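You operate a simulated robot arm through the tools that you are given. There is no shell and no other tool.

You are at the controls of a simulated robot arm. One attempt, no reset.

JOB
Plug the sink, run hot water to the white line and add soap.
Fine: tap off, nothing spilt.

It is judged by the outcome, as a careful person would: the job done as asked, and still so three seconds after it is handed in. It fails if anything else is knocked over, pushed out of place, dropped, spilled or broken.

ROBOT AND FRAMES
A 6-joint arm with a three-finger gripper, fixed in place. Base frame: the origin is at the foot of the arm, x ahead of it, y to its left, z up. Units: mm, degrees, N and s.
Its first joint turns from -166.0 to 166.0 degrees. Payload 4.89 kg.
The TCP is the grasp point between the finger pads, 30 mm short of the fingertips. In the tool frame z runs along the fingers and y along their closing line. The gripper opens to 164 mm. The gripper's body begins 125 mm behind the TCP.
Orientation is that of the tool frame in the base frame, as [roll, pitch, yaw] about the fixed x, y, z axes, in that order (R = Rz(yaw) Ry(pitch) Rx(roll)). With the fingers straight down and closing along the base's y, the tool's x points along the base's -x, its y along +y and its z along -z.

CONTROLS
- The arm moves only by the tool move_arm. Its argument "rows" is a list of rows, each an object (a shift or turn left out is 0, a gripper value left out holds the last) with "translation": the shift along the base's x, y, z in units of 300 mm (1.0 is 300 mm), a list of three; "rot": the turn, a rotation vector about the base's x, y, z in units of 120 degrees (1.0 is 120 degrees), a list of three; "fingers": the gripper command, from -1 (shut) to 1 (fully open), values between in proportion. In form: [{"translation": [tx, ty, tz], "rot": [wx, wy, wz], "fingers": fingers}, ...]. A call has 1 to 20 rows; each row is the pose to reach, as a shift and turn from the pose commanded when the call began. A call with a number of a shift or a turn outside -1 to 1 is refused whole. A row lasts 0.2 s, in which the tool goes at most 50 mm and 8.6 degrees; a call with a longer step from one row to the next is refused whole, and so is a gripper value outside its range. A pose out of reach is approached as far as the arm can. The call stops where the force on the tool passes 90 N (or 10 N more than at its start, if that is more) or the arm is blocked; 0.2 s more then pass. The fingers move at their own pace (about 108 mm/s each) and stop on an object; they squeeze with about 40 N. The grip force told is the motor's: it shows also when the fingers shut on nothing. Time passes only in rows, and 0.2 s behind the last, so rows that repeat a pose let the fingers close. The reply holds the time, the measured pose of the TCP, the force on the tool along the base axes, the opening and the grip force, in the units named above and with some noise, with the torque about the TCP (base axes, N m) and any sound that the robot's microphone picked up, and new pictures: "pictures" is both (left out), scene, wrist or none.
- Cameras (640 x 400 px; columns grow to the right, rows downward): "scene" is fixed at [400.5, -649.5, 1513.7]; the picture's right is [0.53, -0.85, 0.00], its down [-0.62, -0.39, -0.68] and it looks along [0.58, 0.36, -0.73] (base axes); focal length 323 px, centre (320, 200). "wrist" rides on the gripper at [76, -2, -152] in the tool frame; the picture's right is [0.02, 1.00, 0.00], its down [-0.88, 0.02, -0.47] and it looks along [-0.47, 0.01, 0.88] (tool axes); focal length 247 px, centre (320, 200). There is no depth. A picture from a camera that has moved, and an enlarged one, comes with that camera's place and axes in the base frame and with its lens.
- slide_trunk(by): slides the trunk up (or, below 0, down) by that many mm; the arm rides with it, the base frame stays. It gives what a move gives, with no picture.
- enlarge(camera, box): a new picture of the part [left, top, right, bottom] of that camera's present view, enlarged. It takes no simulated time.
- hand_in(): hands the job in; it is judged then, once.

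Places have to be worked out from the pictures, the camera data and where the tool is seen. Open the gripper and draw the arm clear of the work before you hand the job in, unless the task says otherwise.

The tools are called by a JSON object that holds its "method" and its "body". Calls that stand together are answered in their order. move_arm: Moves the arm, as the interface text tells. Its arguments: {"type":"object","properties":{"rows":{"type":"array","items":{"type":"object","properties":{"translation":{"type":"array","items":{"type":"number"}},"rot":{"type":"array","items":{"type":"number"}},"fingers":{"type":"number"}}}},"pictures":{"type":"string","enum":["both","scene","wrist","none"]}},"required":["rows"]} The other tools are called the same way: slide_trunk (by) slides the trunk up or down; enlarge (camera, box) takes an enlarged picture of a part of a camera's view; hand_in () hands the job in.

At the start:

```text
t: 0.0
tcp_pos: [542.8, -420.1, 1230.3]
tcp_rot: [179.9, 0.0, 180.0]
wrist_force: [-0.3, 0.2, 0.5]
ft_torque: [0.02, 0.03, 0.03]
finger_gap: 163.9
grip_force: 0.0
trunk travel left (down, up): [-225.0, 165.0]
```

scene: 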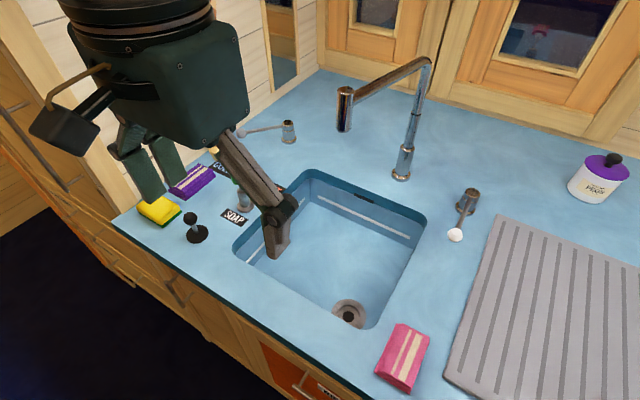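
wrist: 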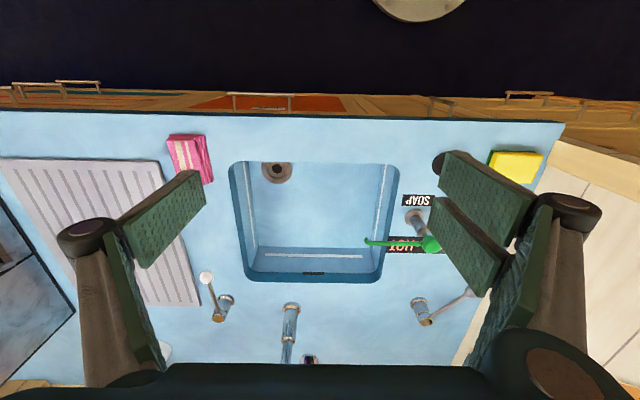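

I'll start by studying the scene closely: I see a sink, two lever taps, a plug by the left side, labels "SOAP" and "HOT", and a soap pump. I enlarge the relevant parts.

{"method": "enlarge", "body": {"camera": "scene", "box": [120, 100, 320, 260]}}

{"method": "enlarge", "body": {"camera": "wrist", "box": [360, 130, 520, 350]}}

{"method": "enlarge", "body": {"camera": "scene", "box": [320, 40, 520, 260]}}

{"method": "enlarge", "body": {"camera": "wrist", "box": [180, 130, 420, 380]}}

```text
2.50 times, centred on (220, 180) of scene
camera zoom: at [400.5, -649.5, 1513.7], right [0.53, -0.85, 0.0], down [-0.62, -0.39, -0.68], along [0.58, 0.36, -0.73], focal length 807 px, centre (570, 250)
```

zoom: 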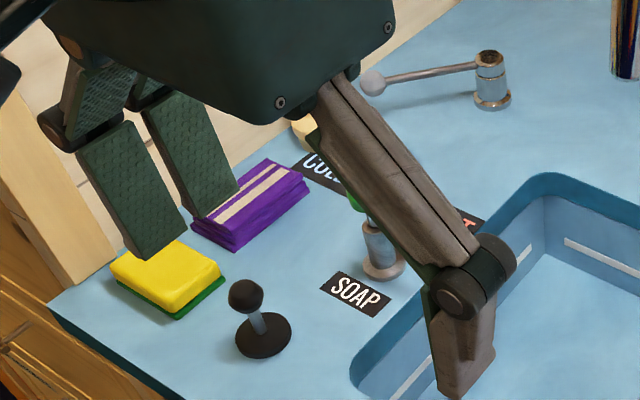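

```text
1.82 times, centred on (440, 240) of wrist
camera zoom: at [466.9, -423.7, 1380.8], right [-0.02, 1.0, 0.0], down [0.88, 0.02, 0.47], along [0.47, 0.01, -0.88], focal length 449 px, centre (102, 127)
```

zoom: 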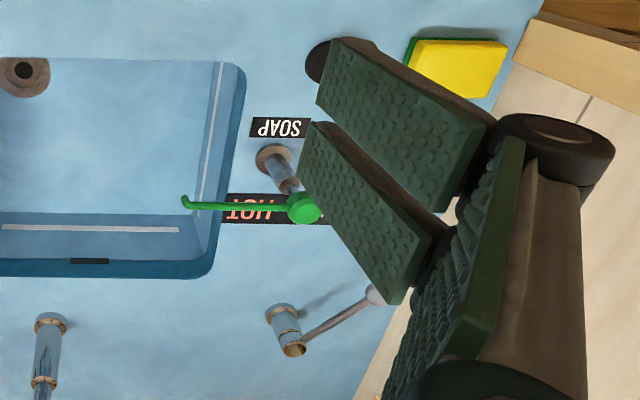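

```text
1.82 times, centred on (420, 150) of scene
camera zoom: at [400.5, -649.5, 1513.7], right [0.53, -0.85, 0.0], down [-0.62, -0.39, -0.68], along [0.58, 0.36, -0.73], focal length 587 px, centre (138, 291)
```

zoom: 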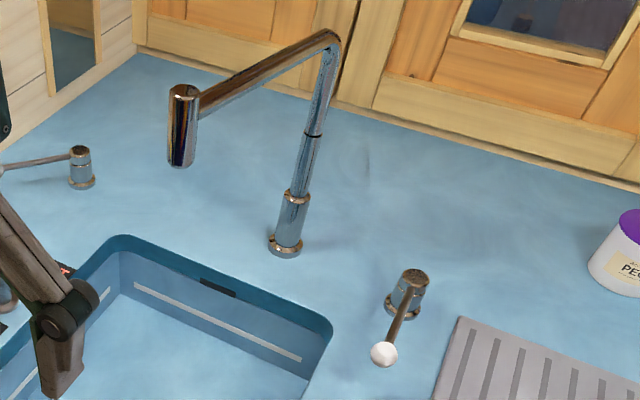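

```text
1.60 times, centred on (300, 255) of wrist
camera zoom: at [466.9, -423.7, 1380.8], right [-0.02, 1.0, 0.0], down [0.88, 0.02, 0.47], along [0.47, 0.01, -0.88], focal length 395 px, centre (352, 112)
```

zoom: 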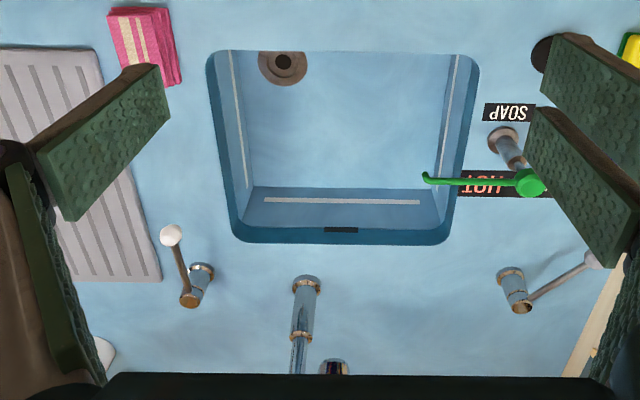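

From triangulating both views: the counter top is at z≈900, the sink at x 634–973, y −610 to −257, the drain around (712, −535, 765), and the plug around (639, −161). I move the gripper left at height to see the labels and levers better.

{"method": "move_arm", "body": {"rows": [{"translation": [0, 0.14, 0]}, {"translation": [0, 0.28, 0]}, {"translation": [0, 0.42, 0]}, {"translation": [0, 0.56, 0]}, {"translation": [0, 0.7, 0]}, {"translation": [0, 0.7, 0]}], "pictures": "both"}}

```text
t: 1.4
tcp_pos: [545.0, -209.3, 1228.6]
tcp_rot: [-179.9, 0.0, 180.0]
wrist_force: [-0.3, 1.0, 0.5]
ft_torque: [-0.02, -0.03, 0.0]
finger_gap: 163.9
grip_force: 0.0
trunk travel left (down, up): [-225.0, 165.0]
camera wrist: at [468.8, -211.8, 1380.9], right [-0.02, 1.0, 0.0], down [0.88, 0.02, 0.47], along [0.47, 0.01, -0.88], focal length 247 px, centre (320, 200)
```

scene: 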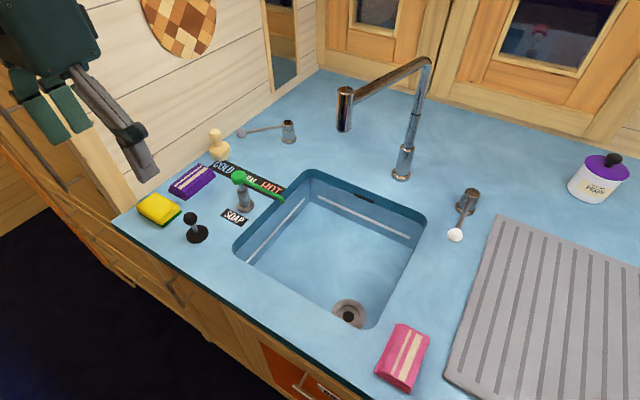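
wrist: 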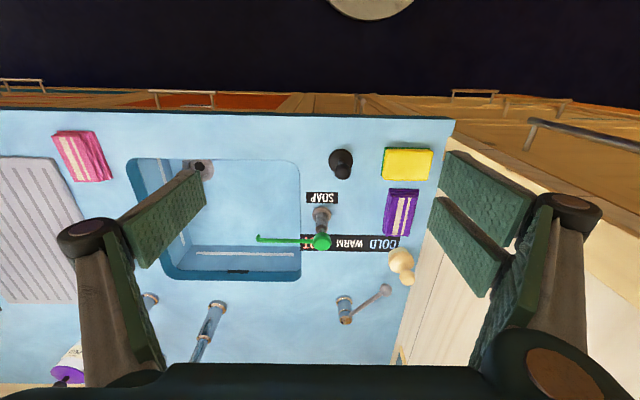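

The scene is clear now: the strip reads COLD – WARM – HOT in front of the left lever. I enlarge the details.

{"method": "enlarge", "body": {"camera": "scene", "box": [130, 100, 310, 250]}}

{"method": "enlarge", "body": {"camera": "scene", "box": [210, 110, 310, 210]}}

{"method": "enlarge", "body": {"camera": "wrist", "box": [240, 130, 440, 340]}}

{"method": "enlarge", "body": {"camera": "scene", "box": [230, 160, 430, 340]}}

{"method": "enlarge", "body": {"camera": "scene", "box": [430, 170, 510, 260]}}

{"method": "enlarge", "body": {"camera": "scene", "box": [320, 40, 450, 200]}}

{"method": "enlarge", "body": {"camera": "scene", "box": [240, 320, 400, 400]}}

```text
2.67 times, centred on (220, 175) of scene
camera zoom: at [400.5, -649.5, 1513.7], right [0.53, -0.85, 0.0], down [-0.62, -0.39, -0.68], along [0.58, 0.36, -0.73], focal length 860 px, centre (587, 267)
```

zoom: 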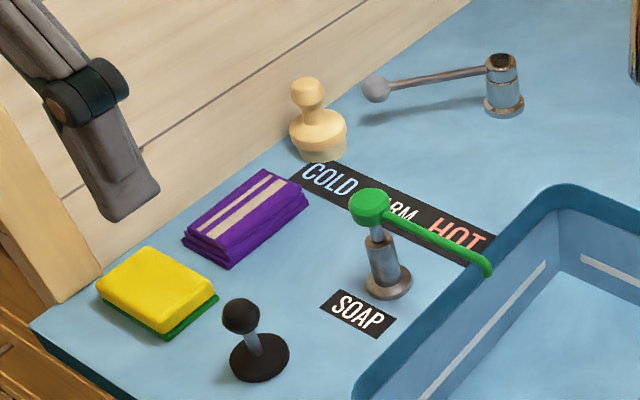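

```text
4.00 times, centred on (260, 160) of scene
camera zoom: at [400.5, -649.5, 1513.7], right [0.53, -0.85, 0.0], down [-0.62, -0.39, -0.68], along [0.58, 0.36, -0.73], focal length 1291 px, centre (560, 360)
```

zoom: 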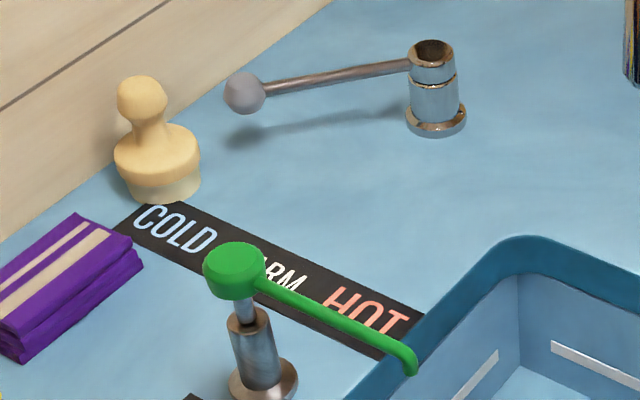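

```text
1.90 times, centred on (340, 235) of wrist
camera zoom: at [468.8, -211.8, 1380.9], right [-0.02, 1.0, 0.0], down [0.88, 0.02, 0.47], along [0.47, 0.01, -0.88], focal length 470 px, centre (282, 133)
```

zoom: 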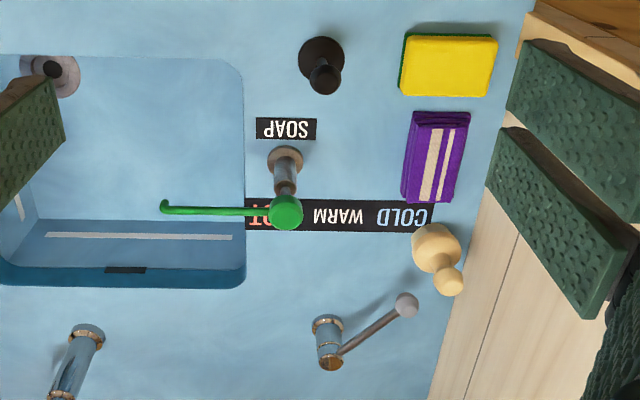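

```text
2.22 times, centred on (330, 250) of scene
camera zoom: at [400.5, -649.5, 1513.7], right [0.53, -0.85, 0.0], down [-0.62, -0.39, -0.68], along [0.58, 0.36, -0.73], focal length 717 px, centre (298, 89)
```

zoom: 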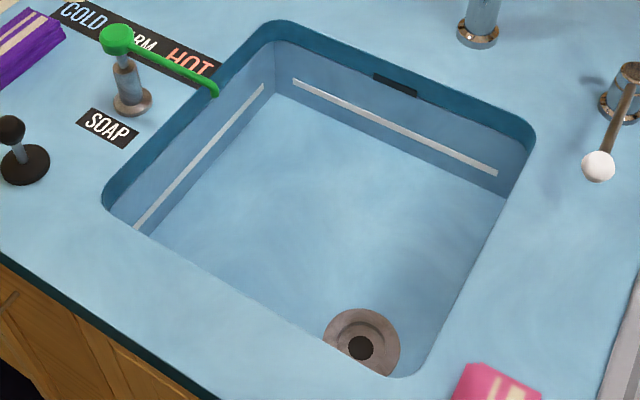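

```text
4.44 times, centred on (470, 215) of scene
camera zoom: at [400.5, -649.5, 1513.7], right [0.53, -0.85, 0.0], down [-0.62, -0.39, -0.68], along [0.58, 0.36, -0.73], focal length 1434 px, centre (-347, 133)
```

zoom: 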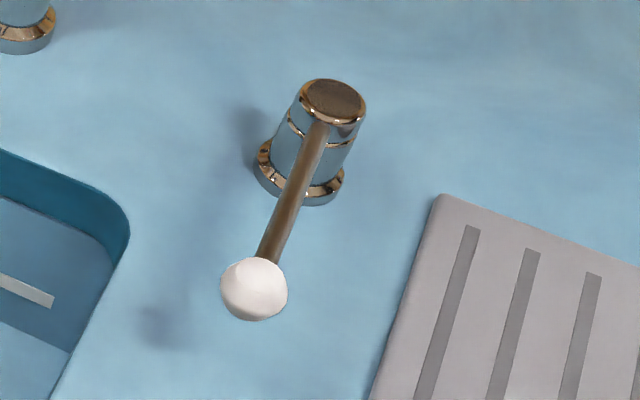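

```text
2.50 times, centred on (385, 120) of scene
camera zoom: at [400.5, -649.5, 1513.7], right [0.53, -0.85, 0.0], down [-0.62, -0.39, -0.68], along [0.58, 0.36, -0.73], focal length 807 px, centre (158, 400)
```

zoom: 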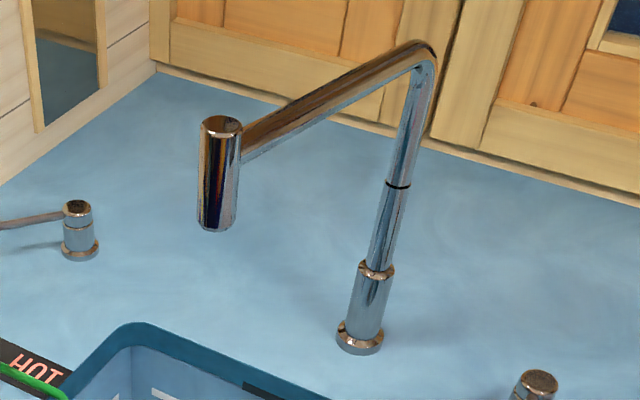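

```text
4.00 times, centred on (320, 360) of scene
camera zoom: at [400.5, -649.5, 1513.7], right [0.53, -0.85, 0.0], down [-0.62, -0.39, -0.68], along [0.58, 0.36, -0.73], focal length 1291 px, centre (320, -440)
```

zoom: 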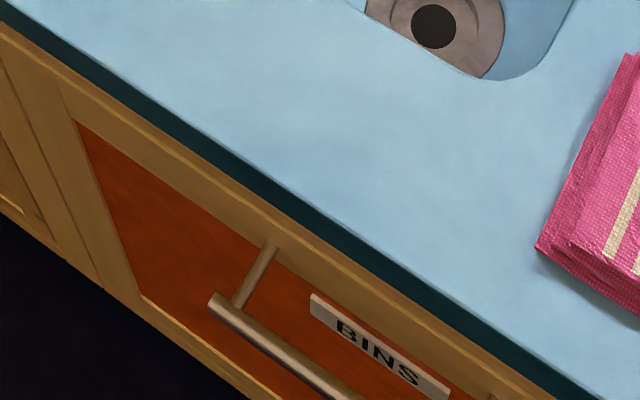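

The left lever (grey ball) points to COLD at about (941, −43, 960), and HOT lies on its sink side. The right lever (white ball) at about (896, −676, 967) must be the flow. The soap pump head is near (763, −201, 1003), with its spout over the sink. First I go over the plug knob, about (637, −165, 958), for a closer look.

{"method": "move_arm", "body": {"rows": [{"translation": [0.1, 0.05, -0.08], "fingers": 0.1}, {"translation": [0.2, 0.1, -0.16], "fingers": 0.1}, {"translation": [0.3067, 0.147, -0.28], "fingers": 0.1}, {"translation": [0.3067, 0.147, -0.42], "fingers": 0.1}, {"translation": [0.3067, 0.147, -0.53], "fingers": 0.1}, {"translation": [0.3067, 0.147, -0.53], "fingers": 0.1}], "pictures": "both"}}

```text
refused: row 3 steps farther than a row can; nothing moved
```

The step was slightly over 50 mm, so I split it into smaller ones.

{"method": "move_arm", "body": {"rows": [{"translation": [0.1, 0.05, -0.08], "fingers": 0.1}, {"translation": [0.2, 0.1, -0.16], "fingers": 0.1}, {"translation": [0.3, 0.147, -0.24], "fingers": 0.1}, {"translation": [0.3067, 0.147, -0.38], "fingers": 0.1}, {"translation": [0.3067, 0.147, -0.5], "fingers": 0.1}, {"translation": [0.3067, 0.147, -0.56], "fingers": 0.1}, {"translation": [0.3067, 0.147, -0.56], "fingers": 0.1}], "pictures": "both"}}

```text
t: 3.0
tcp_pos: [635.9, -167.2, 1060.3]
tcp_rot: [179.9, 0.0, 180.0]
wrist_force: [0.8, -0.5, -0.7]
ft_torque: [0.03, 0.01, -0.04]
finger_gap: 90.1
grip_force: 0.0
trunk travel left (down, up): [-225.0, 165.0]
camera wrist: at [560.4, -171.0, 1212.0], right [-0.02, 1.0, 0.0], down [0.88, 0.02, 0.47], along [0.47, 0.01, -0.88], focal length 247 px, centre (320, 200)
```

scene: 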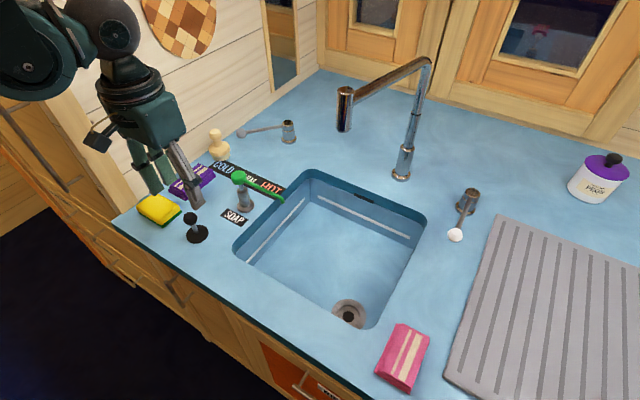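
wrist: 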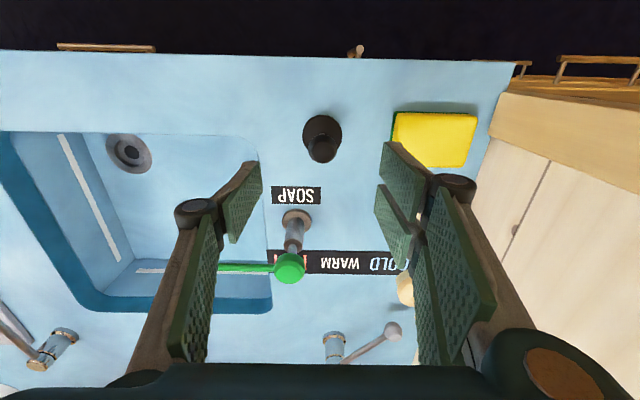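

The knob sits right under the TCP, with x≈636.5 and y≈−167. I descend to knob height (z≈958) and close.

{"method": "move_arm", "body": {"rows": [{"translation": [0.0, 0, -0.12], "fingers": 0.0}, {"translation": [0.0, 0, -0.24], "fingers": 0.0}, {"translation": [0.0, 0, -0.34], "fingers": 0.0}, {"translation": [0.0, 0, -0.34], "fingers": 0.0}], "pictures": "both"}}

```text
t: 4.0
tcp_pos: [634.7, -166.4, 959.2]
tcp_rot: [180.0, 0.1, 180.0]
wrist_force: [0.7, 0.1, -0.4]
ft_torque: [0.02, 0.08, -0.01]
finger_gap: 82.1
grip_force: 0.0
trunk travel left (down, up): [-225.0, 165.0]
camera wrist: at [558.7, -169.8, 1110.1], right [-0.02, 1.0, 0.0], down [0.88, 0.02, 0.47], along [0.47, 0.01, -0.88], focal length 247 px, centre (320, 200)
```

scene: 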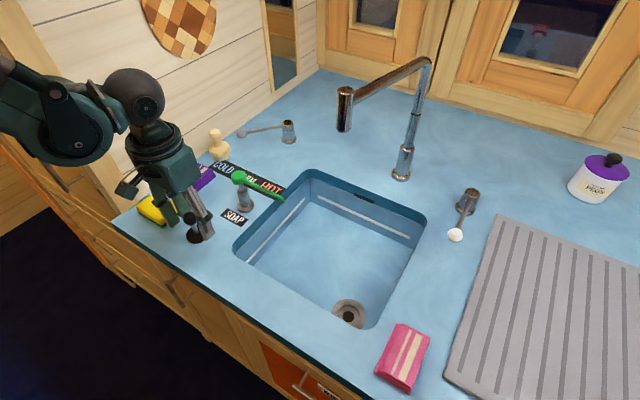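
wrist: 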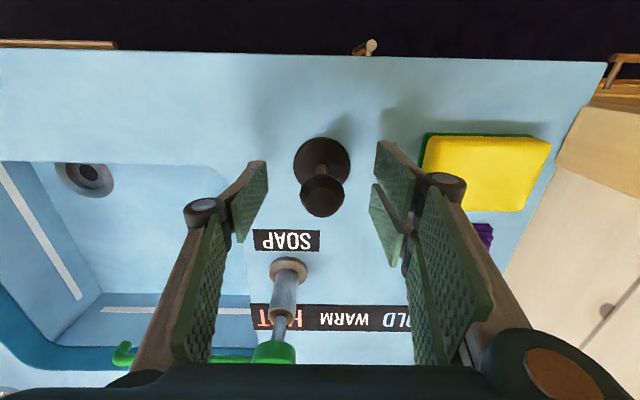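

The knob lines up with the projected TCP, so I close the fingers on it.

{"method": "move_arm", "body": {"rows": [{"fingers": -1}, {"fingers": -1}, {"fingers": -1}, {"fingers": -1}], "pictures": "wrist"}}

```text
t: 5.0
tcp_pos: [634.0, -166.2, 959.5]
tcp_rot: [179.9, 0.0, 180.0]
wrist_force: [0.6, 0.6, 1.1]
ft_torque: [0.03, 0.03, -0.08]
finger_gap: 28.2
grip_force: 39.9
trunk travel left (down, up): [-225.0, 165.0]
camera wrist: at [558.3, -169.6, 1110.6], right [-0.02, 1.0, 0.0], down [0.88, 0.02, 0.47], along [0.47, 0.01, -0.88], focal length 247 px, centre (320, 200)
```

wrist: 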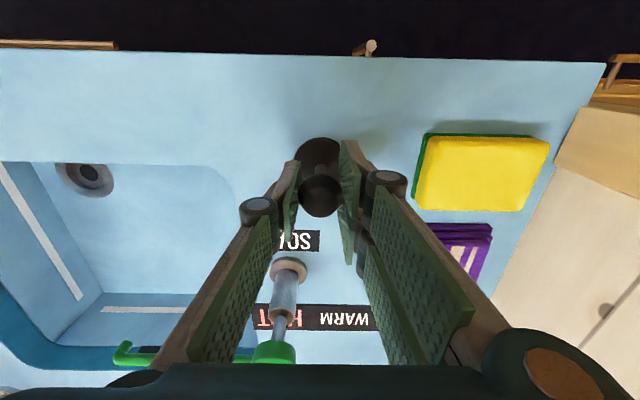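

The plug is gripped (28 mm gap, 40 N). I lift it 100 mm and carry it toward the drain along the front edge, clear of the soap spout and tap.

{"method": "move_arm", "body": {"rows": [{"translation": [0, 0, 0.1], "fingers": -1}, {"translation": [0, 0, 0.22]}, {"translation": [0, 0, 0.34]}, {"translation": [0.03, -0.13, 0.34]}, {"translation": [0.06, -0.28, 0.34]}, {"translation": [0.09, -0.43, 0.34]}, {"translation": [0.12, -0.58, 0.34]}, {"translation": [0.15, -0.73, 0.34]}, {"translation": [0.18, -0.88, 0.34]}, {"translation": [0.2, -1.0, 0.34]}, {"translation": [0.2, -1.0, 0.34]}], "pictures": "both"}}

```text
t: 7.4
tcp_pos: [695.4, -466.5, 1062.1]
tcp_rot: [-179.9, -0.1, 180.0]
wrist_force: [0.3, -0.7, -1.2]
ft_torque: [0.08, 0.02, -0.01]
finger_gap: 28.2
grip_force: 40.2
trunk travel left (down, up): [-225.0, 165.0]
camera wrist: at [619.3, -470.0, 1213.8], right [-0.02, 1.0, 0.0], down [0.88, 0.02, 0.47], along [0.47, 0.01, -0.88], focal length 247 px, centre (320, 200)
```

scene: 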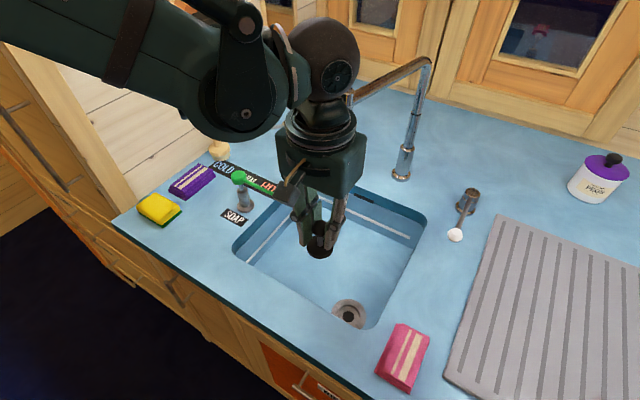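
wrist: 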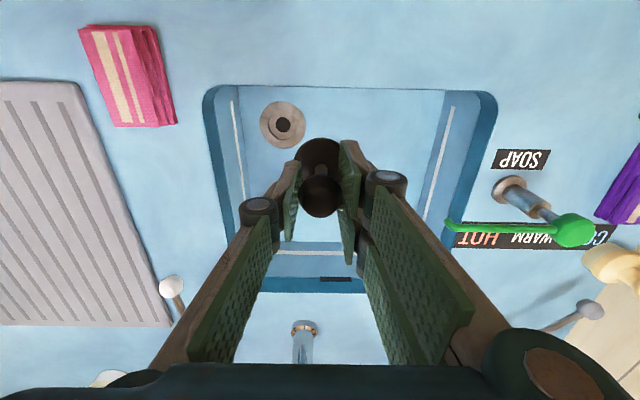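

The drain is visible in the wrist view. I enlarge it to judge its centre and recess.

{"method": "enlarge", "body": {"camera": "wrist", "box": [240, 80, 360, 230]}}

{"method": "enlarge", "body": {"camera": "scene", "box": [280, 200, 400, 340]}}

```text
2.67 times, centred on (300, 155) of wrist
camera zoom: at [619.3, -470.0, 1213.8], right [-0.02, 1.0, 0.0], down [0.88, 0.02, 0.47], along [0.47, 0.01, -0.88], focal length 659 px, centre (373, 320)
```

zoom: 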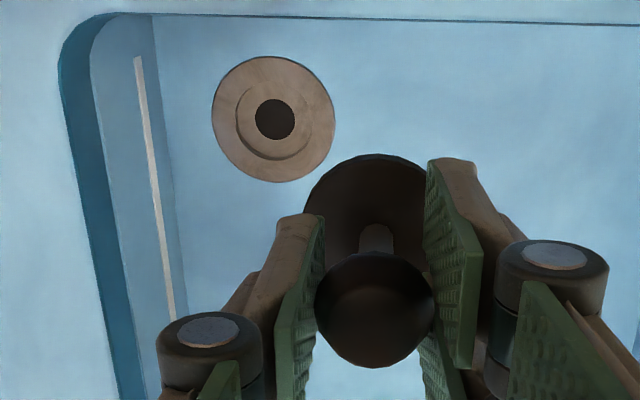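

```text
2.86 times, centred on (340, 270) of scene
camera zoom: at [400.5, -649.5, 1513.7], right [0.53, -0.85, 0.0], down [-0.62, -0.39, -0.68], along [0.58, 0.36, -0.73], focal length 922 px, centre (263, 0)
```

zoom: 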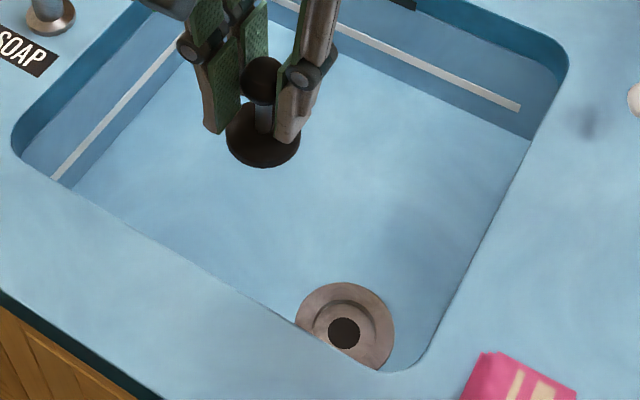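

The drain flange is about 84 mm across with a ~55 mm recess, and the plug disc is about 51 mm. I estimate the drain centre at (711, −536). I move over it and descend part-way to check alignment.

{"method": "move_arm", "body": {"rows": [{"translation": [0.025, -0.12, 0]}, {"translation": [0.052, -0.232, -0.06]}, {"translation": [0.052, -0.232, -0.2]}, {"translation": [0.052, -0.232, -0.34]}, {"translation": [0.052, -0.232, -0.48]}, {"translation": [0.052, -0.232, -0.6]}, {"translation": [0.052, -0.232, -0.66]}, {"translation": [0.052, -0.232, -0.66]}], "pictures": "both"}}

{"method": "enlarge", "body": {"camera": "wrist", "box": [240, 80, 400, 230]}}

{"method": "enlarge", "body": {"camera": "scene", "box": [290, 230, 410, 350]}}

```text
t: 9.2
tcp_pos: [710.3, -537.0, 863.1]
tcp_rot: [180.0, 0.0, -180.0]
wrist_force: [0.2, 0.5, -0.4]
ft_torque: [0.08, 0.05, -0.01]
finger_gap: 28.2
grip_force: 39.8
trunk travel left (down, up): [-225.0, 165.0]
camera wrist: at [634.8, -540.4, 1014.1], right [-0.02, 1.0, 0.0], down [0.88, 0.02, 0.47], along [0.47, 0.01, -0.88], focal length 247 px, centre (320, 200)
```

scene: 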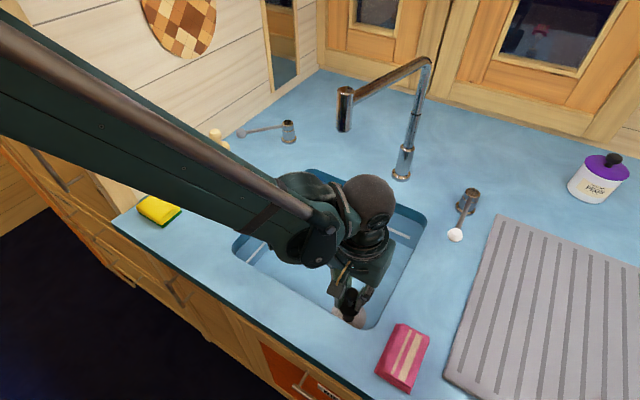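
wrist: 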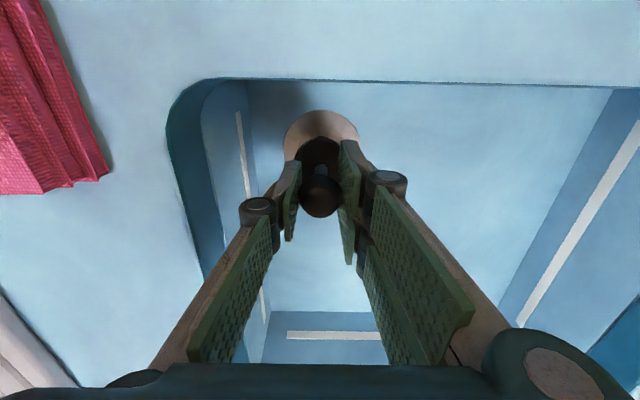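

```text
2.67 times, centred on (320, 155) of wrist
camera zoom: at [634.8, -540.4, 1014.1], right [-0.02, 1.0, 0.0], down [0.88, 0.02, 0.47], along [0.47, 0.01, -0.88], focal length 659 px, centre (320, 320)
```

zoom: 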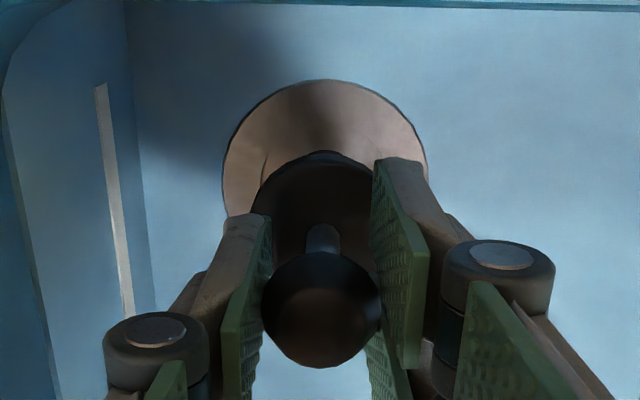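

```text
3.33 times, centred on (350, 290) of scene
camera zoom: at [400.5, -649.5, 1513.7], right [0.53, -0.85, 0.0], down [-0.62, -0.39, -0.68], along [0.58, 0.36, -0.73], focal length 1076 px, centre (220, -100)
```

zoom: 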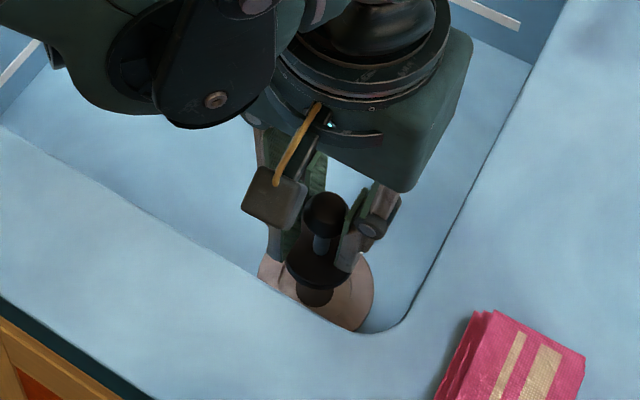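

The side-to-side alignment matches within about 1 mm, while the drain centre looks 1–2 mm further in +x. I shift +2 mm in x and lower 25 mm, then re-check.

{"method": "move_arm", "body": {"rows": [{"translation": [0.0067, 0, -0.04]}, {"translation": [0.0067, 0, -0.083]}, {"translation": [0.0067, 0, -0.083]}], "pictures": "wrist"}}

{"method": "enlarge", "body": {"camera": "wrist", "box": [260, 90, 380, 210]}}

{"method": "enlarge", "body": {"camera": "scene", "box": [310, 260, 390, 340]}}

```text
t: 10.0
tcp_pos: [712.4, -537.9, 839.7]
tcp_rot: [-179.9, 0.0, 180.0]
wrist_force: [0.8, 0.1, 0.0]
ft_torque: [0.05, 0.04, 0.03]
finger_gap: 28.4
grip_force: 39.8
trunk travel left (down, up): [-225.0, 165.0]
camera wrist: at [637.1, -540.7, 989.5], right [-0.02, 1.0, 0.0], down [0.88, 0.02, 0.47], along [0.47, 0.01, -0.88], focal length 247 px, centre (320, 200)
```

wrist: 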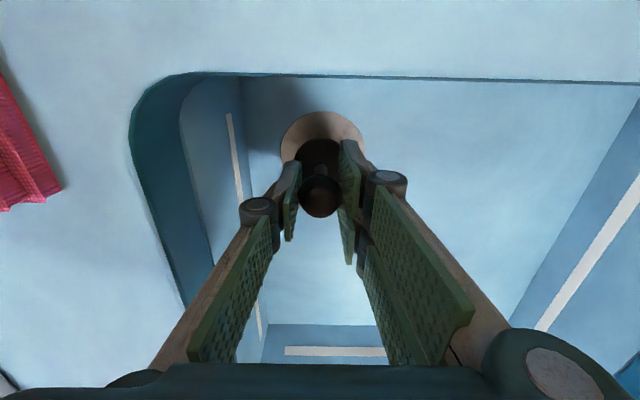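

```text
3.33 times, centred on (320, 150) of wrist
camera zoom: at [637.1, -540.7, 989.5], right [-0.02, 1.0, 0.0], down [0.88, 0.02, 0.47], along [0.47, 0.01, -0.88], focal length 823 px, centre (320, 367)
```

zoom: 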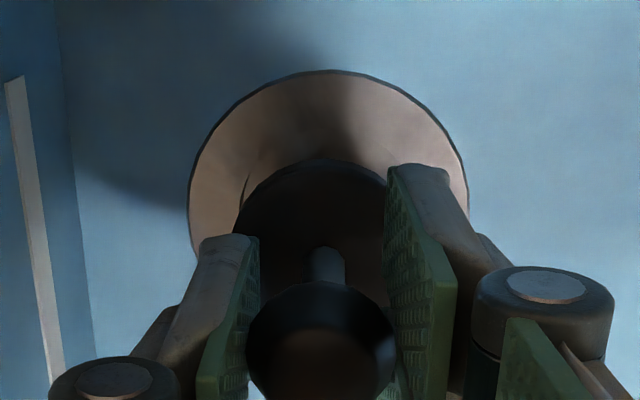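

```text
5.00 times, centred on (350, 300) of scene
camera zoom: at [400.5, -649.5, 1513.7], right [0.53, -0.85, 0.0], down [-0.62, -0.39, -0.68], along [0.58, 0.36, -0.73], focal length 1614 px, centre (170, -300)
```

zoom: 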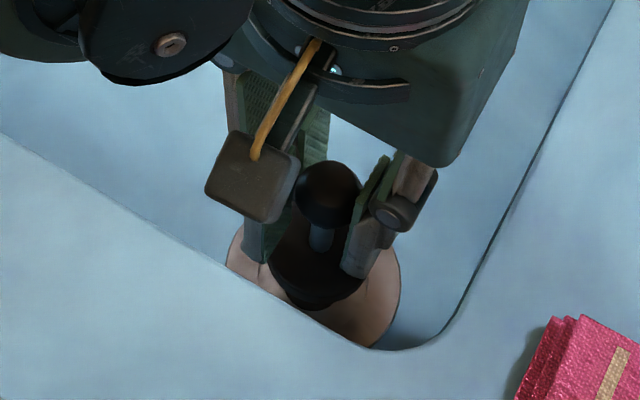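

The disc appears about 2 mm to the −y side of the drain centre, and x looks aligned. I shift +2 mm in y and lower to just above the flange, where contact is expected at TCP z≈815, and check the force.

{"method": "move_arm", "body": {"rows": [{"translation": [0.0015, 0.0065, -0.02]}, {"translation": [0.0015, 0.0065, -0.05]}, {"translation": [0.0015, 0.0065, -0.05]}], "pictures": "wrist"}}

{"method": "enlarge", "body": {"camera": "wrist", "box": [260, 90, 380, 210]}}

{"method": "enlarge", "body": {"camera": "scene", "box": [310, 260, 390, 340]}}

```text
t: 10.8
tcp_pos: [712.6, -535.6, 823.5]
tcp_rot: [180.0, 0.0, -180.0]
wrist_force: [0.3, 0.7, -0.8]
ft_torque: [-0.02, 0.02, -0.02]
finger_gap: 28.6
grip_force: 39.9
trunk travel left (down, up): [-225.0, 165.0]
camera wrist: at [637.4, -538.9, 975.1], right [-0.02, 1.0, 0.0], down [0.88, 0.02, 0.47], along [0.47, 0.01, -0.88], focal length 247 px, centre (320, 200)
```

wrist: 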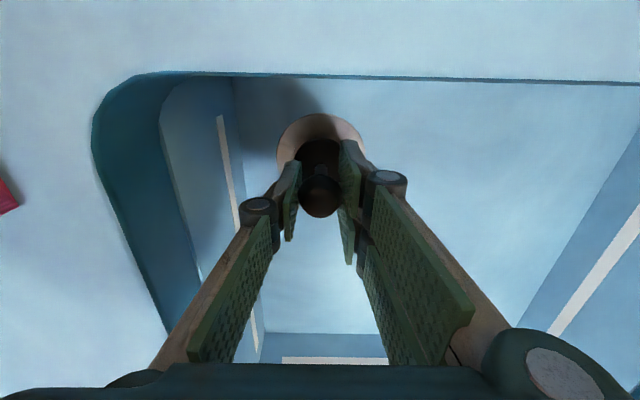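

```text
3.33 times, centred on (320, 150) of wrist
camera zoom: at [637.4, -538.9, 975.1], right [-0.02, 1.0, 0.0], down [0.88, 0.02, 0.47], along [0.47, 0.01, -0.88], focal length 823 px, centre (320, 367)
```

zoom: 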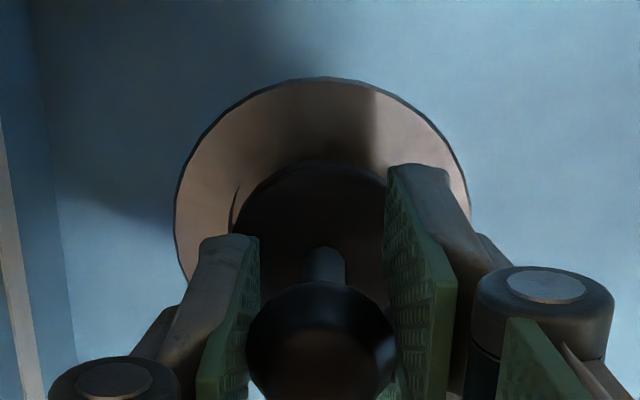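

```text
5.00 times, centred on (350, 300) of scene
camera zoom: at [400.5, -649.5, 1513.7], right [0.53, -0.85, 0.0], down [-0.62, -0.39, -0.68], along [0.58, 0.36, -0.73], focal length 1614 px, centre (170, -300)
```

zoom: 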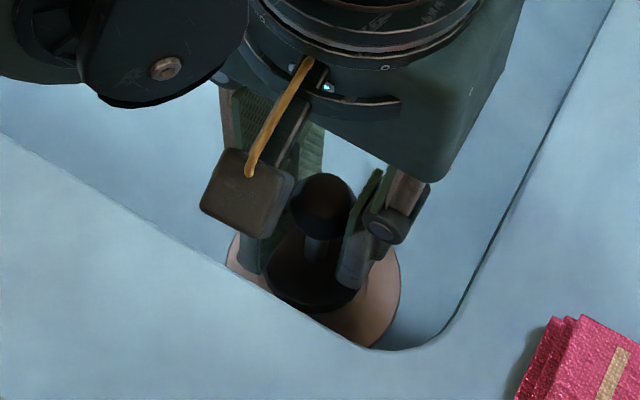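

The flange and disc are now concentric in the wrist view (both centred near column 321). I descend another 9 mm in small steps while reading the force.

{"method": "move_arm", "body": {"rows": [{"translation": [0, 0, -0.01]}, {"translation": [0, 0, -0.02]}, {"translation": [0, 0, -0.03]}, {"translation": [0, 0, -0.03]}], "pictures": "none"}}

{"method": "enlarge", "body": {"camera": "wrist", "box": [260, 90, 380, 210]}}

```text
t: 11.8
tcp_pos: [712.9, -534.8, 814.3]
tcp_rot: [180.0, 0.0, 179.9]
wrist_force: [-0.5, 0.0, -0.9]
ft_torque: [0.0, 0.01, 0.01]
finger_gap: 28.3
grip_force: 39.7
trunk travel left (down, up): [-225.0, 165.0]
```

```text
3.33 times, centred on (320, 150) of wrist
camera zoom: at [637.2, -538.0, 965.5], right [-0.02, 1.0, 0.0], down [0.88, 0.02, 0.47], along [0.47, 0.01, -0.88], focal length 823 px, centre (320, 367)
```

zoom: 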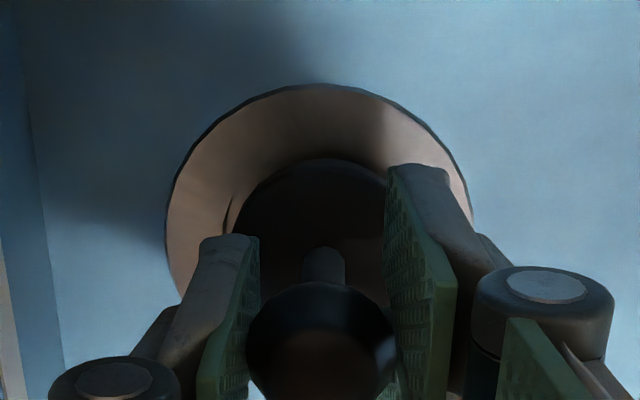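

Still concentric and no contact yet. I continue down in small steps.

{"method": "move_arm", "body": {"rows": [{"translation": [0, 0, -0.008]}, {"translation": [0, 0, -0.016]}, {"translation": [0, 0, -0.024]}, {"translation": [0, 0, -0.024]}], "pictures": "none"}}

{"method": "enlarge", "body": {"camera": "wrist", "box": [260, 90, 380, 210]}}

{"method": "enlarge", "body": {"camera": "scene", "box": [310, 260, 390, 340]}}

```text
t: 12.8
tcp_pos: [712.7, -534.8, 806.4]
tcp_rot: [180.0, 0.1, 179.9]
wrist_force: [0.7, -0.1, -1.0]
ft_torque: [0.0, -0.03, -0.01]
finger_gap: 28.5
grip_force: 40.3
trunk travel left (down, up): [-225.0, 165.0]
```

```text
3.33 times, centred on (320, 150) of wrist
camera zoom: at [637.1, -537.9, 958.5], right [-0.02, 1.0, 0.0], down [0.88, 0.02, 0.47], along [0.47, 0.01, -0.88], focal length 823 px, centre (320, 367)
```

zoom: 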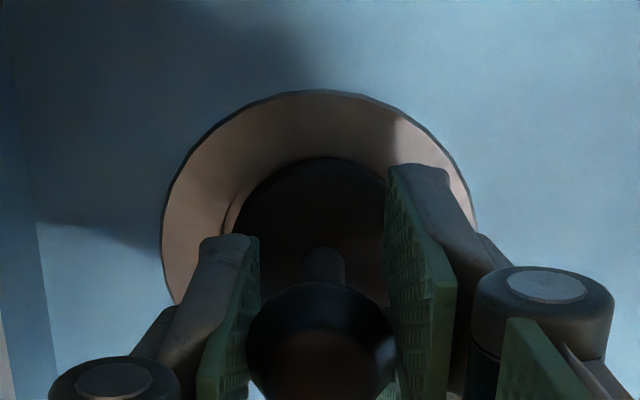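

```text
5.00 times, centred on (350, 300) of scene
camera zoom: at [400.5, -649.5, 1513.7], right [0.53, -0.85, 0.0], down [-0.62, -0.39, -0.68], along [0.58, 0.36, -0.73], focal length 1614 px, centre (170, -300)
```

zoom: 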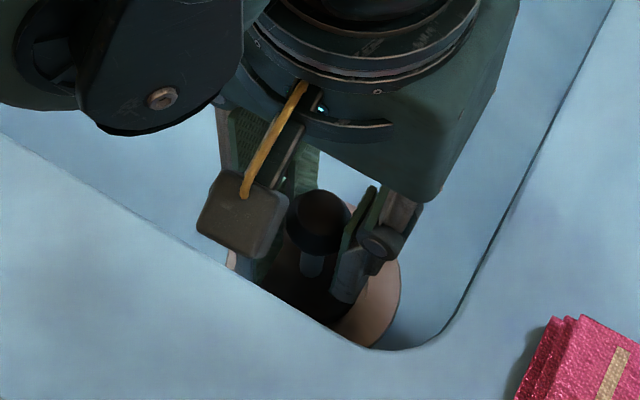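

No contact yet, and it is still centred. I keep lowering.

{"method": "move_arm", "body": {"rows": [{"translation": [0, 0, -0.008]}, {"translation": [0, 0, -0.016]}, {"translation": [0, 0, -0.024]}, {"translation": [0, 0, -0.024]}], "pictures": "none"}}

{"method": "enlarge", "body": {"camera": "wrist", "box": [260, 90, 380, 210]}}

```text
t: 13.8
tcp_pos: [713.3, -534.1, 801.0]
tcp_rot: [-180.0, 0.0, -180.0]
wrist_force: [2.3, -0.1, 9.9]
ft_torque: [-0.16, -0.01, 0.02]
finger_gap: 28.3
grip_force: 39.9
trunk travel left (down, up): [-225.0, 165.0]
```

```text
3.33 times, centred on (320, 150) of wrist
camera zoom: at [636.8, -537.4, 952.0], right [-0.02, 1.0, 0.0], down [0.88, 0.02, 0.47], along [0.47, 0.01, -0.88], focal length 823 px, centre (320, 367)
```

zoom: 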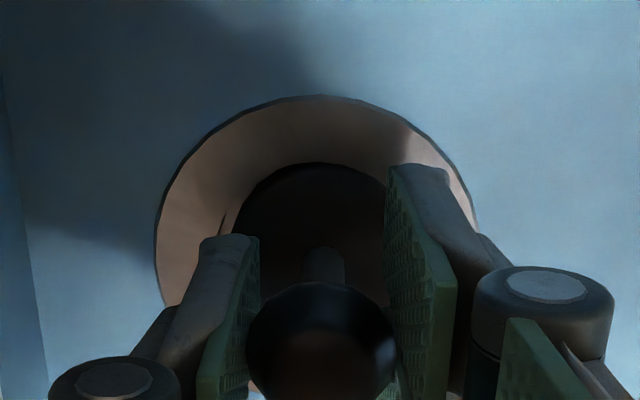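

Contact at TCP z≈801 with about 10 N. I press a little further to see whether it is seated firmly.

{"method": "move_arm", "body": {"rows": [{"translation": [0, -0.002, -0.006]}, {"translation": [0, -0.002, -0.012]}, {"translation": [0, -0.002, -0.012]}], "pictures": "none"}}

{"method": "enlarge", "body": {"camera": "wrist", "box": [260, 90, 380, 210]}}

{"method": "enlarge", "body": {"camera": "scene", "box": [310, 260, 390, 340]}}

```text
t: 14.6
tcp_pos: [712.5, -532.8, 797.8]
tcp_rot: [-179.9, 0.1, 179.9]
wrist_force: [7.4, 4.9, 62.6]
ft_torque: [0.03, -0.04, -0.02]
finger_gap: 28.7
grip_force: 40.0
trunk travel left (down, up): [-225.0, 165.0]
```

```text
3.33 times, centred on (320, 150) of wrist
camera zoom: at [636.3, -536.6, 950.2], right [-0.02, 1.0, 0.0], down [0.88, 0.02, 0.47], along [0.47, 0.01, -0.88], focal length 823 px, centre (320, 367)
```

zoom: 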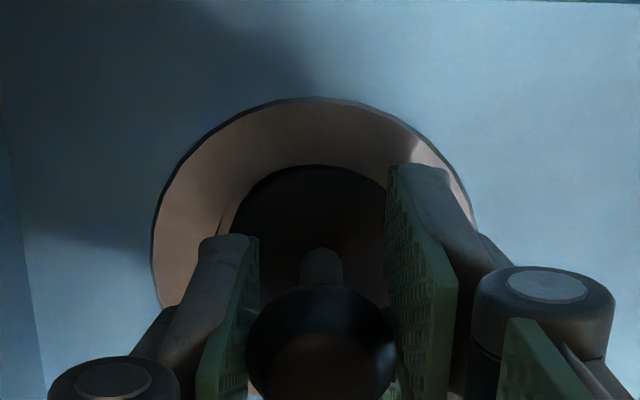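

```text
5.00 times, centred on (350, 300) of scene
camera zoom: at [400.5, -649.5, 1513.7], right [0.53, -0.85, 0.0], down [-0.62, -0.39, -0.68], along [0.58, 0.36, -0.73], focal length 1614 px, centre (170, -300)
```

zoom: 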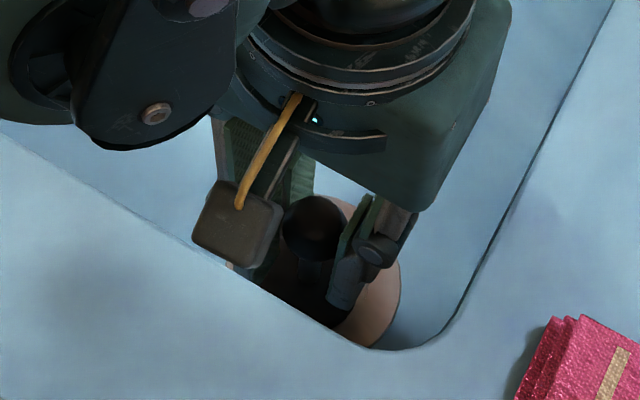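

The plug takes 60 N without moving further, so it seems seated. I ease off, open the fingers, and lift to inspect.

{"method": "move_arm", "body": {"rows": [{"translation": [0, 0, 0.012]}, {"translation": [0, 0, 0.012], "fingers": -0.3}, {"translation": [0, 0, 0.012], "fingers": -0.3}, {"translation": [0, 0, 0.012], "fingers": -0.3}, {"translation": [0, 0, 0.1], "fingers": -0.3}, {"translation": [0, 0, 0.24], "fingers": -0.3}, {"translation": [0, 0, 0.38], "fingers": -0.3}, {"translation": [0, 0, 0.52], "fingers": -0.3}, {"translation": [0, 0, 0.64], "fingers": -0.3}, {"translation": [0, 0, 0.64], "fingers": -0.3}], "pictures": "both"}}

{"method": "enlarge", "body": {"camera": "wrist", "box": [260, 60, 380, 200]}}

{"method": "enlarge", "body": {"camera": "scene", "box": [310, 260, 390, 340]}}

```text
t: 16.8
tcp_pos: [713.4, -534.4, 988.6]
tcp_rot: [180.0, 0.1, -179.9]
wrist_force: [-0.4, 0.0, 0.4]
ft_torque: [-0.03, -0.04, -0.02]
finger_gap: 57.5
grip_force: 0.0
trunk travel left (down, up): [-225.0, 165.0]
camera wrist: at [637.0, -538.2, 1140.1], right [-0.02, 1.0, 0.0], down [0.88, 0.02, 0.47], along [0.47, 0.01, -0.88], focal length 247 px, centre (320, 200)
```

scene: 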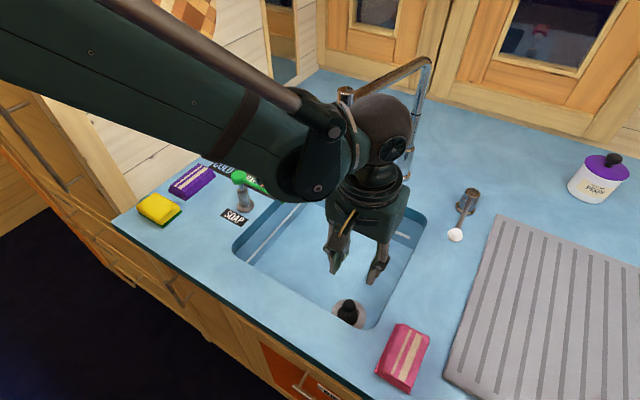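
wrist: 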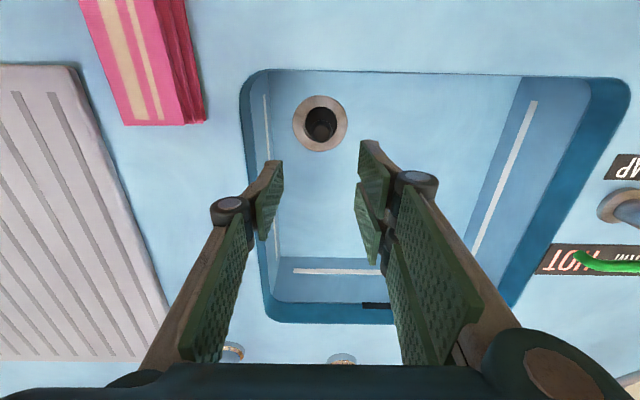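

```text
2.86 times, centred on (320, 130) of wrist
camera zoom: at [637.0, -538.2, 1140.1], right [-0.02, 1.0, 0.0], down [0.88, 0.02, 0.47], along [0.47, 0.01, -0.88], focal length 706 px, centre (320, 400)
```

zoom: 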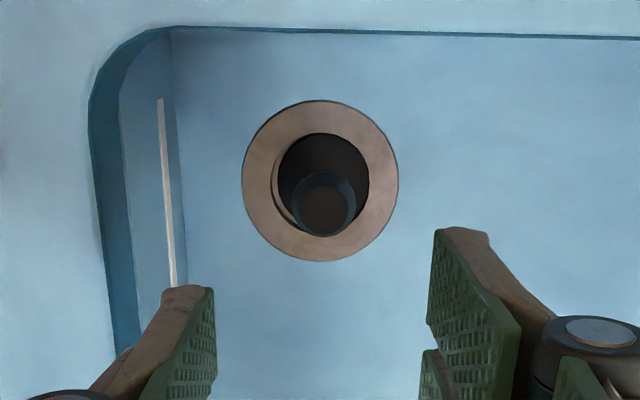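

```text
5.00 times, centred on (350, 300) of scene
camera zoom: at [400.5, -649.5, 1513.7], right [0.53, -0.85, 0.0], down [-0.62, -0.39, -0.68], along [0.58, 0.36, -0.73], focal length 1614 px, centre (170, -300)
```

zoom: 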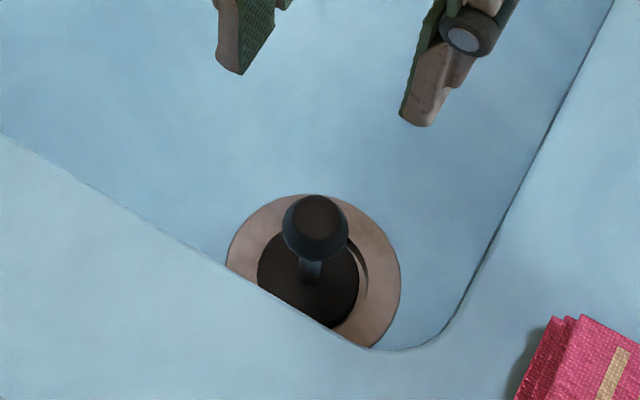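

The plug sits in the recess but looks about 2 mm off-centre (plug ≈ (710.8, −534.5), drain ≈ (713, −536.6)). I go back down with the fingers open and check the position before re-centring it.

{"method": "move_arm", "body": {"rows": [{"translation": [0.003, 0, -0.15]}, {"translation": [0.003, 0, -0.3]}, {"translation": [0.003, 0, -0.45]}, {"translation": [0.003, 0, -0.57]}, {"translation": [0.003, 0, -0.61]}, {"translation": [0.003, 0, -0.61]}, {"translation": [0.003, 0, -0.61]}], "pictures": "wrist"}}

{"method": "enlarge", "body": {"camera": "wrist", "box": [260, 90, 380, 210]}}

```text
t: 18.4
tcp_pos: [713.7, -535.0, 806.8]
tcp_rot: [-179.9, 0.0, -179.9]
wrist_force: [-0.2, 0.2, -0.6]
ft_torque: [0.02, 0.04, 0.03]
finger_gap: 57.3
grip_force: 0.1
trunk travel left (down, up): [-225.0, 165.0]
camera wrist: at [638.2, -538.8, 957.5], right [-0.02, 1.0, 0.0], down [0.88, 0.02, 0.47], along [0.47, 0.01, -0.88], focal length 247 px, centre (320, 200)
```

wrist: 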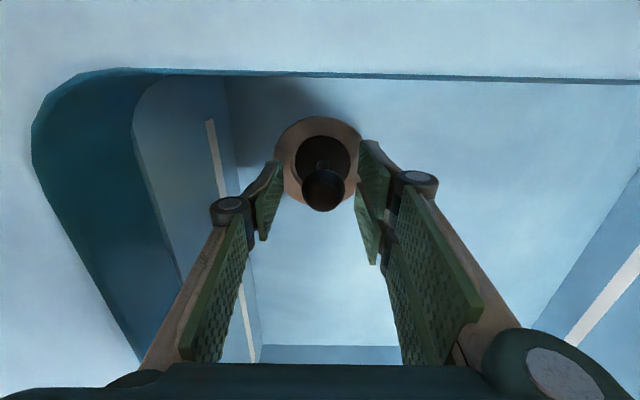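

```text
3.33 times, centred on (320, 150) of wrist
camera zoom: at [638.2, -538.8, 957.5], right [-0.02, 1.0, 0.0], down [0.88, 0.02, 0.47], along [0.47, 0.01, -0.88], focal length 823 px, centre (320, 367)
```

zoom: 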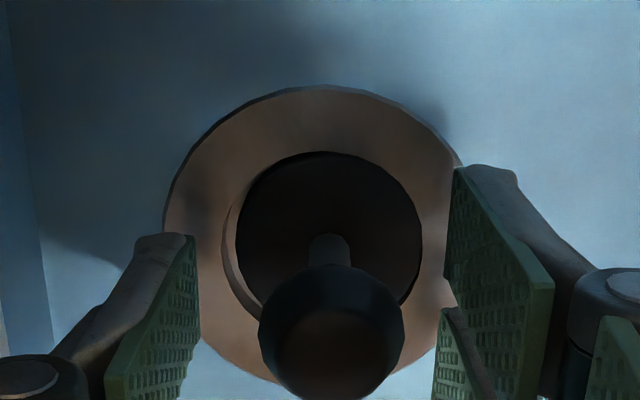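

The view confirms the plug sits flat in the recess, pushed ~2 mm to the +y side. Closing the fingers here (gripper centre ≈ drain centre) will centre it. Then I nudge +1 mm in x, press lightly and release.

{"method": "move_arm", "body": {"rows": [{"fingers": -1}, {"fingers": -1}, {"fingers": -1}, {"translation": [0.003, 0, 0], "fingers": -1}, {"translation": [0.003, 0, 0], "fingers": -1}], "pictures": "none"}}

{"method": "enlarge", "body": {"camera": "wrist", "box": [260, 90, 380, 210]}}

```text
t: 19.6
tcp_pos: [716.7, -536.1, 805.2]
tcp_rot: [180.0, 0.0, -180.0]
wrist_force: [-0.7, 0.1, 1.0]
ft_torque: [-0.03, 0.04, -0.03]
finger_gap: 28.7
grip_force: 39.9
trunk travel left (down, up): [-225.0, 165.0]
```

```text
3.33 times, centred on (320, 150) of wrist
camera zoom: at [639.2, -538.4, 957.6], right [-0.02, 1.0, 0.0], down [0.88, 0.02, 0.47], along [0.47, 0.01, -0.88], focal length 823 px, centre (320, 367)
```

zoom: 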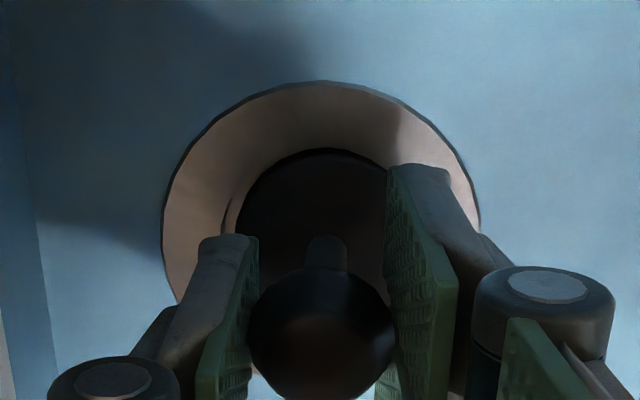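

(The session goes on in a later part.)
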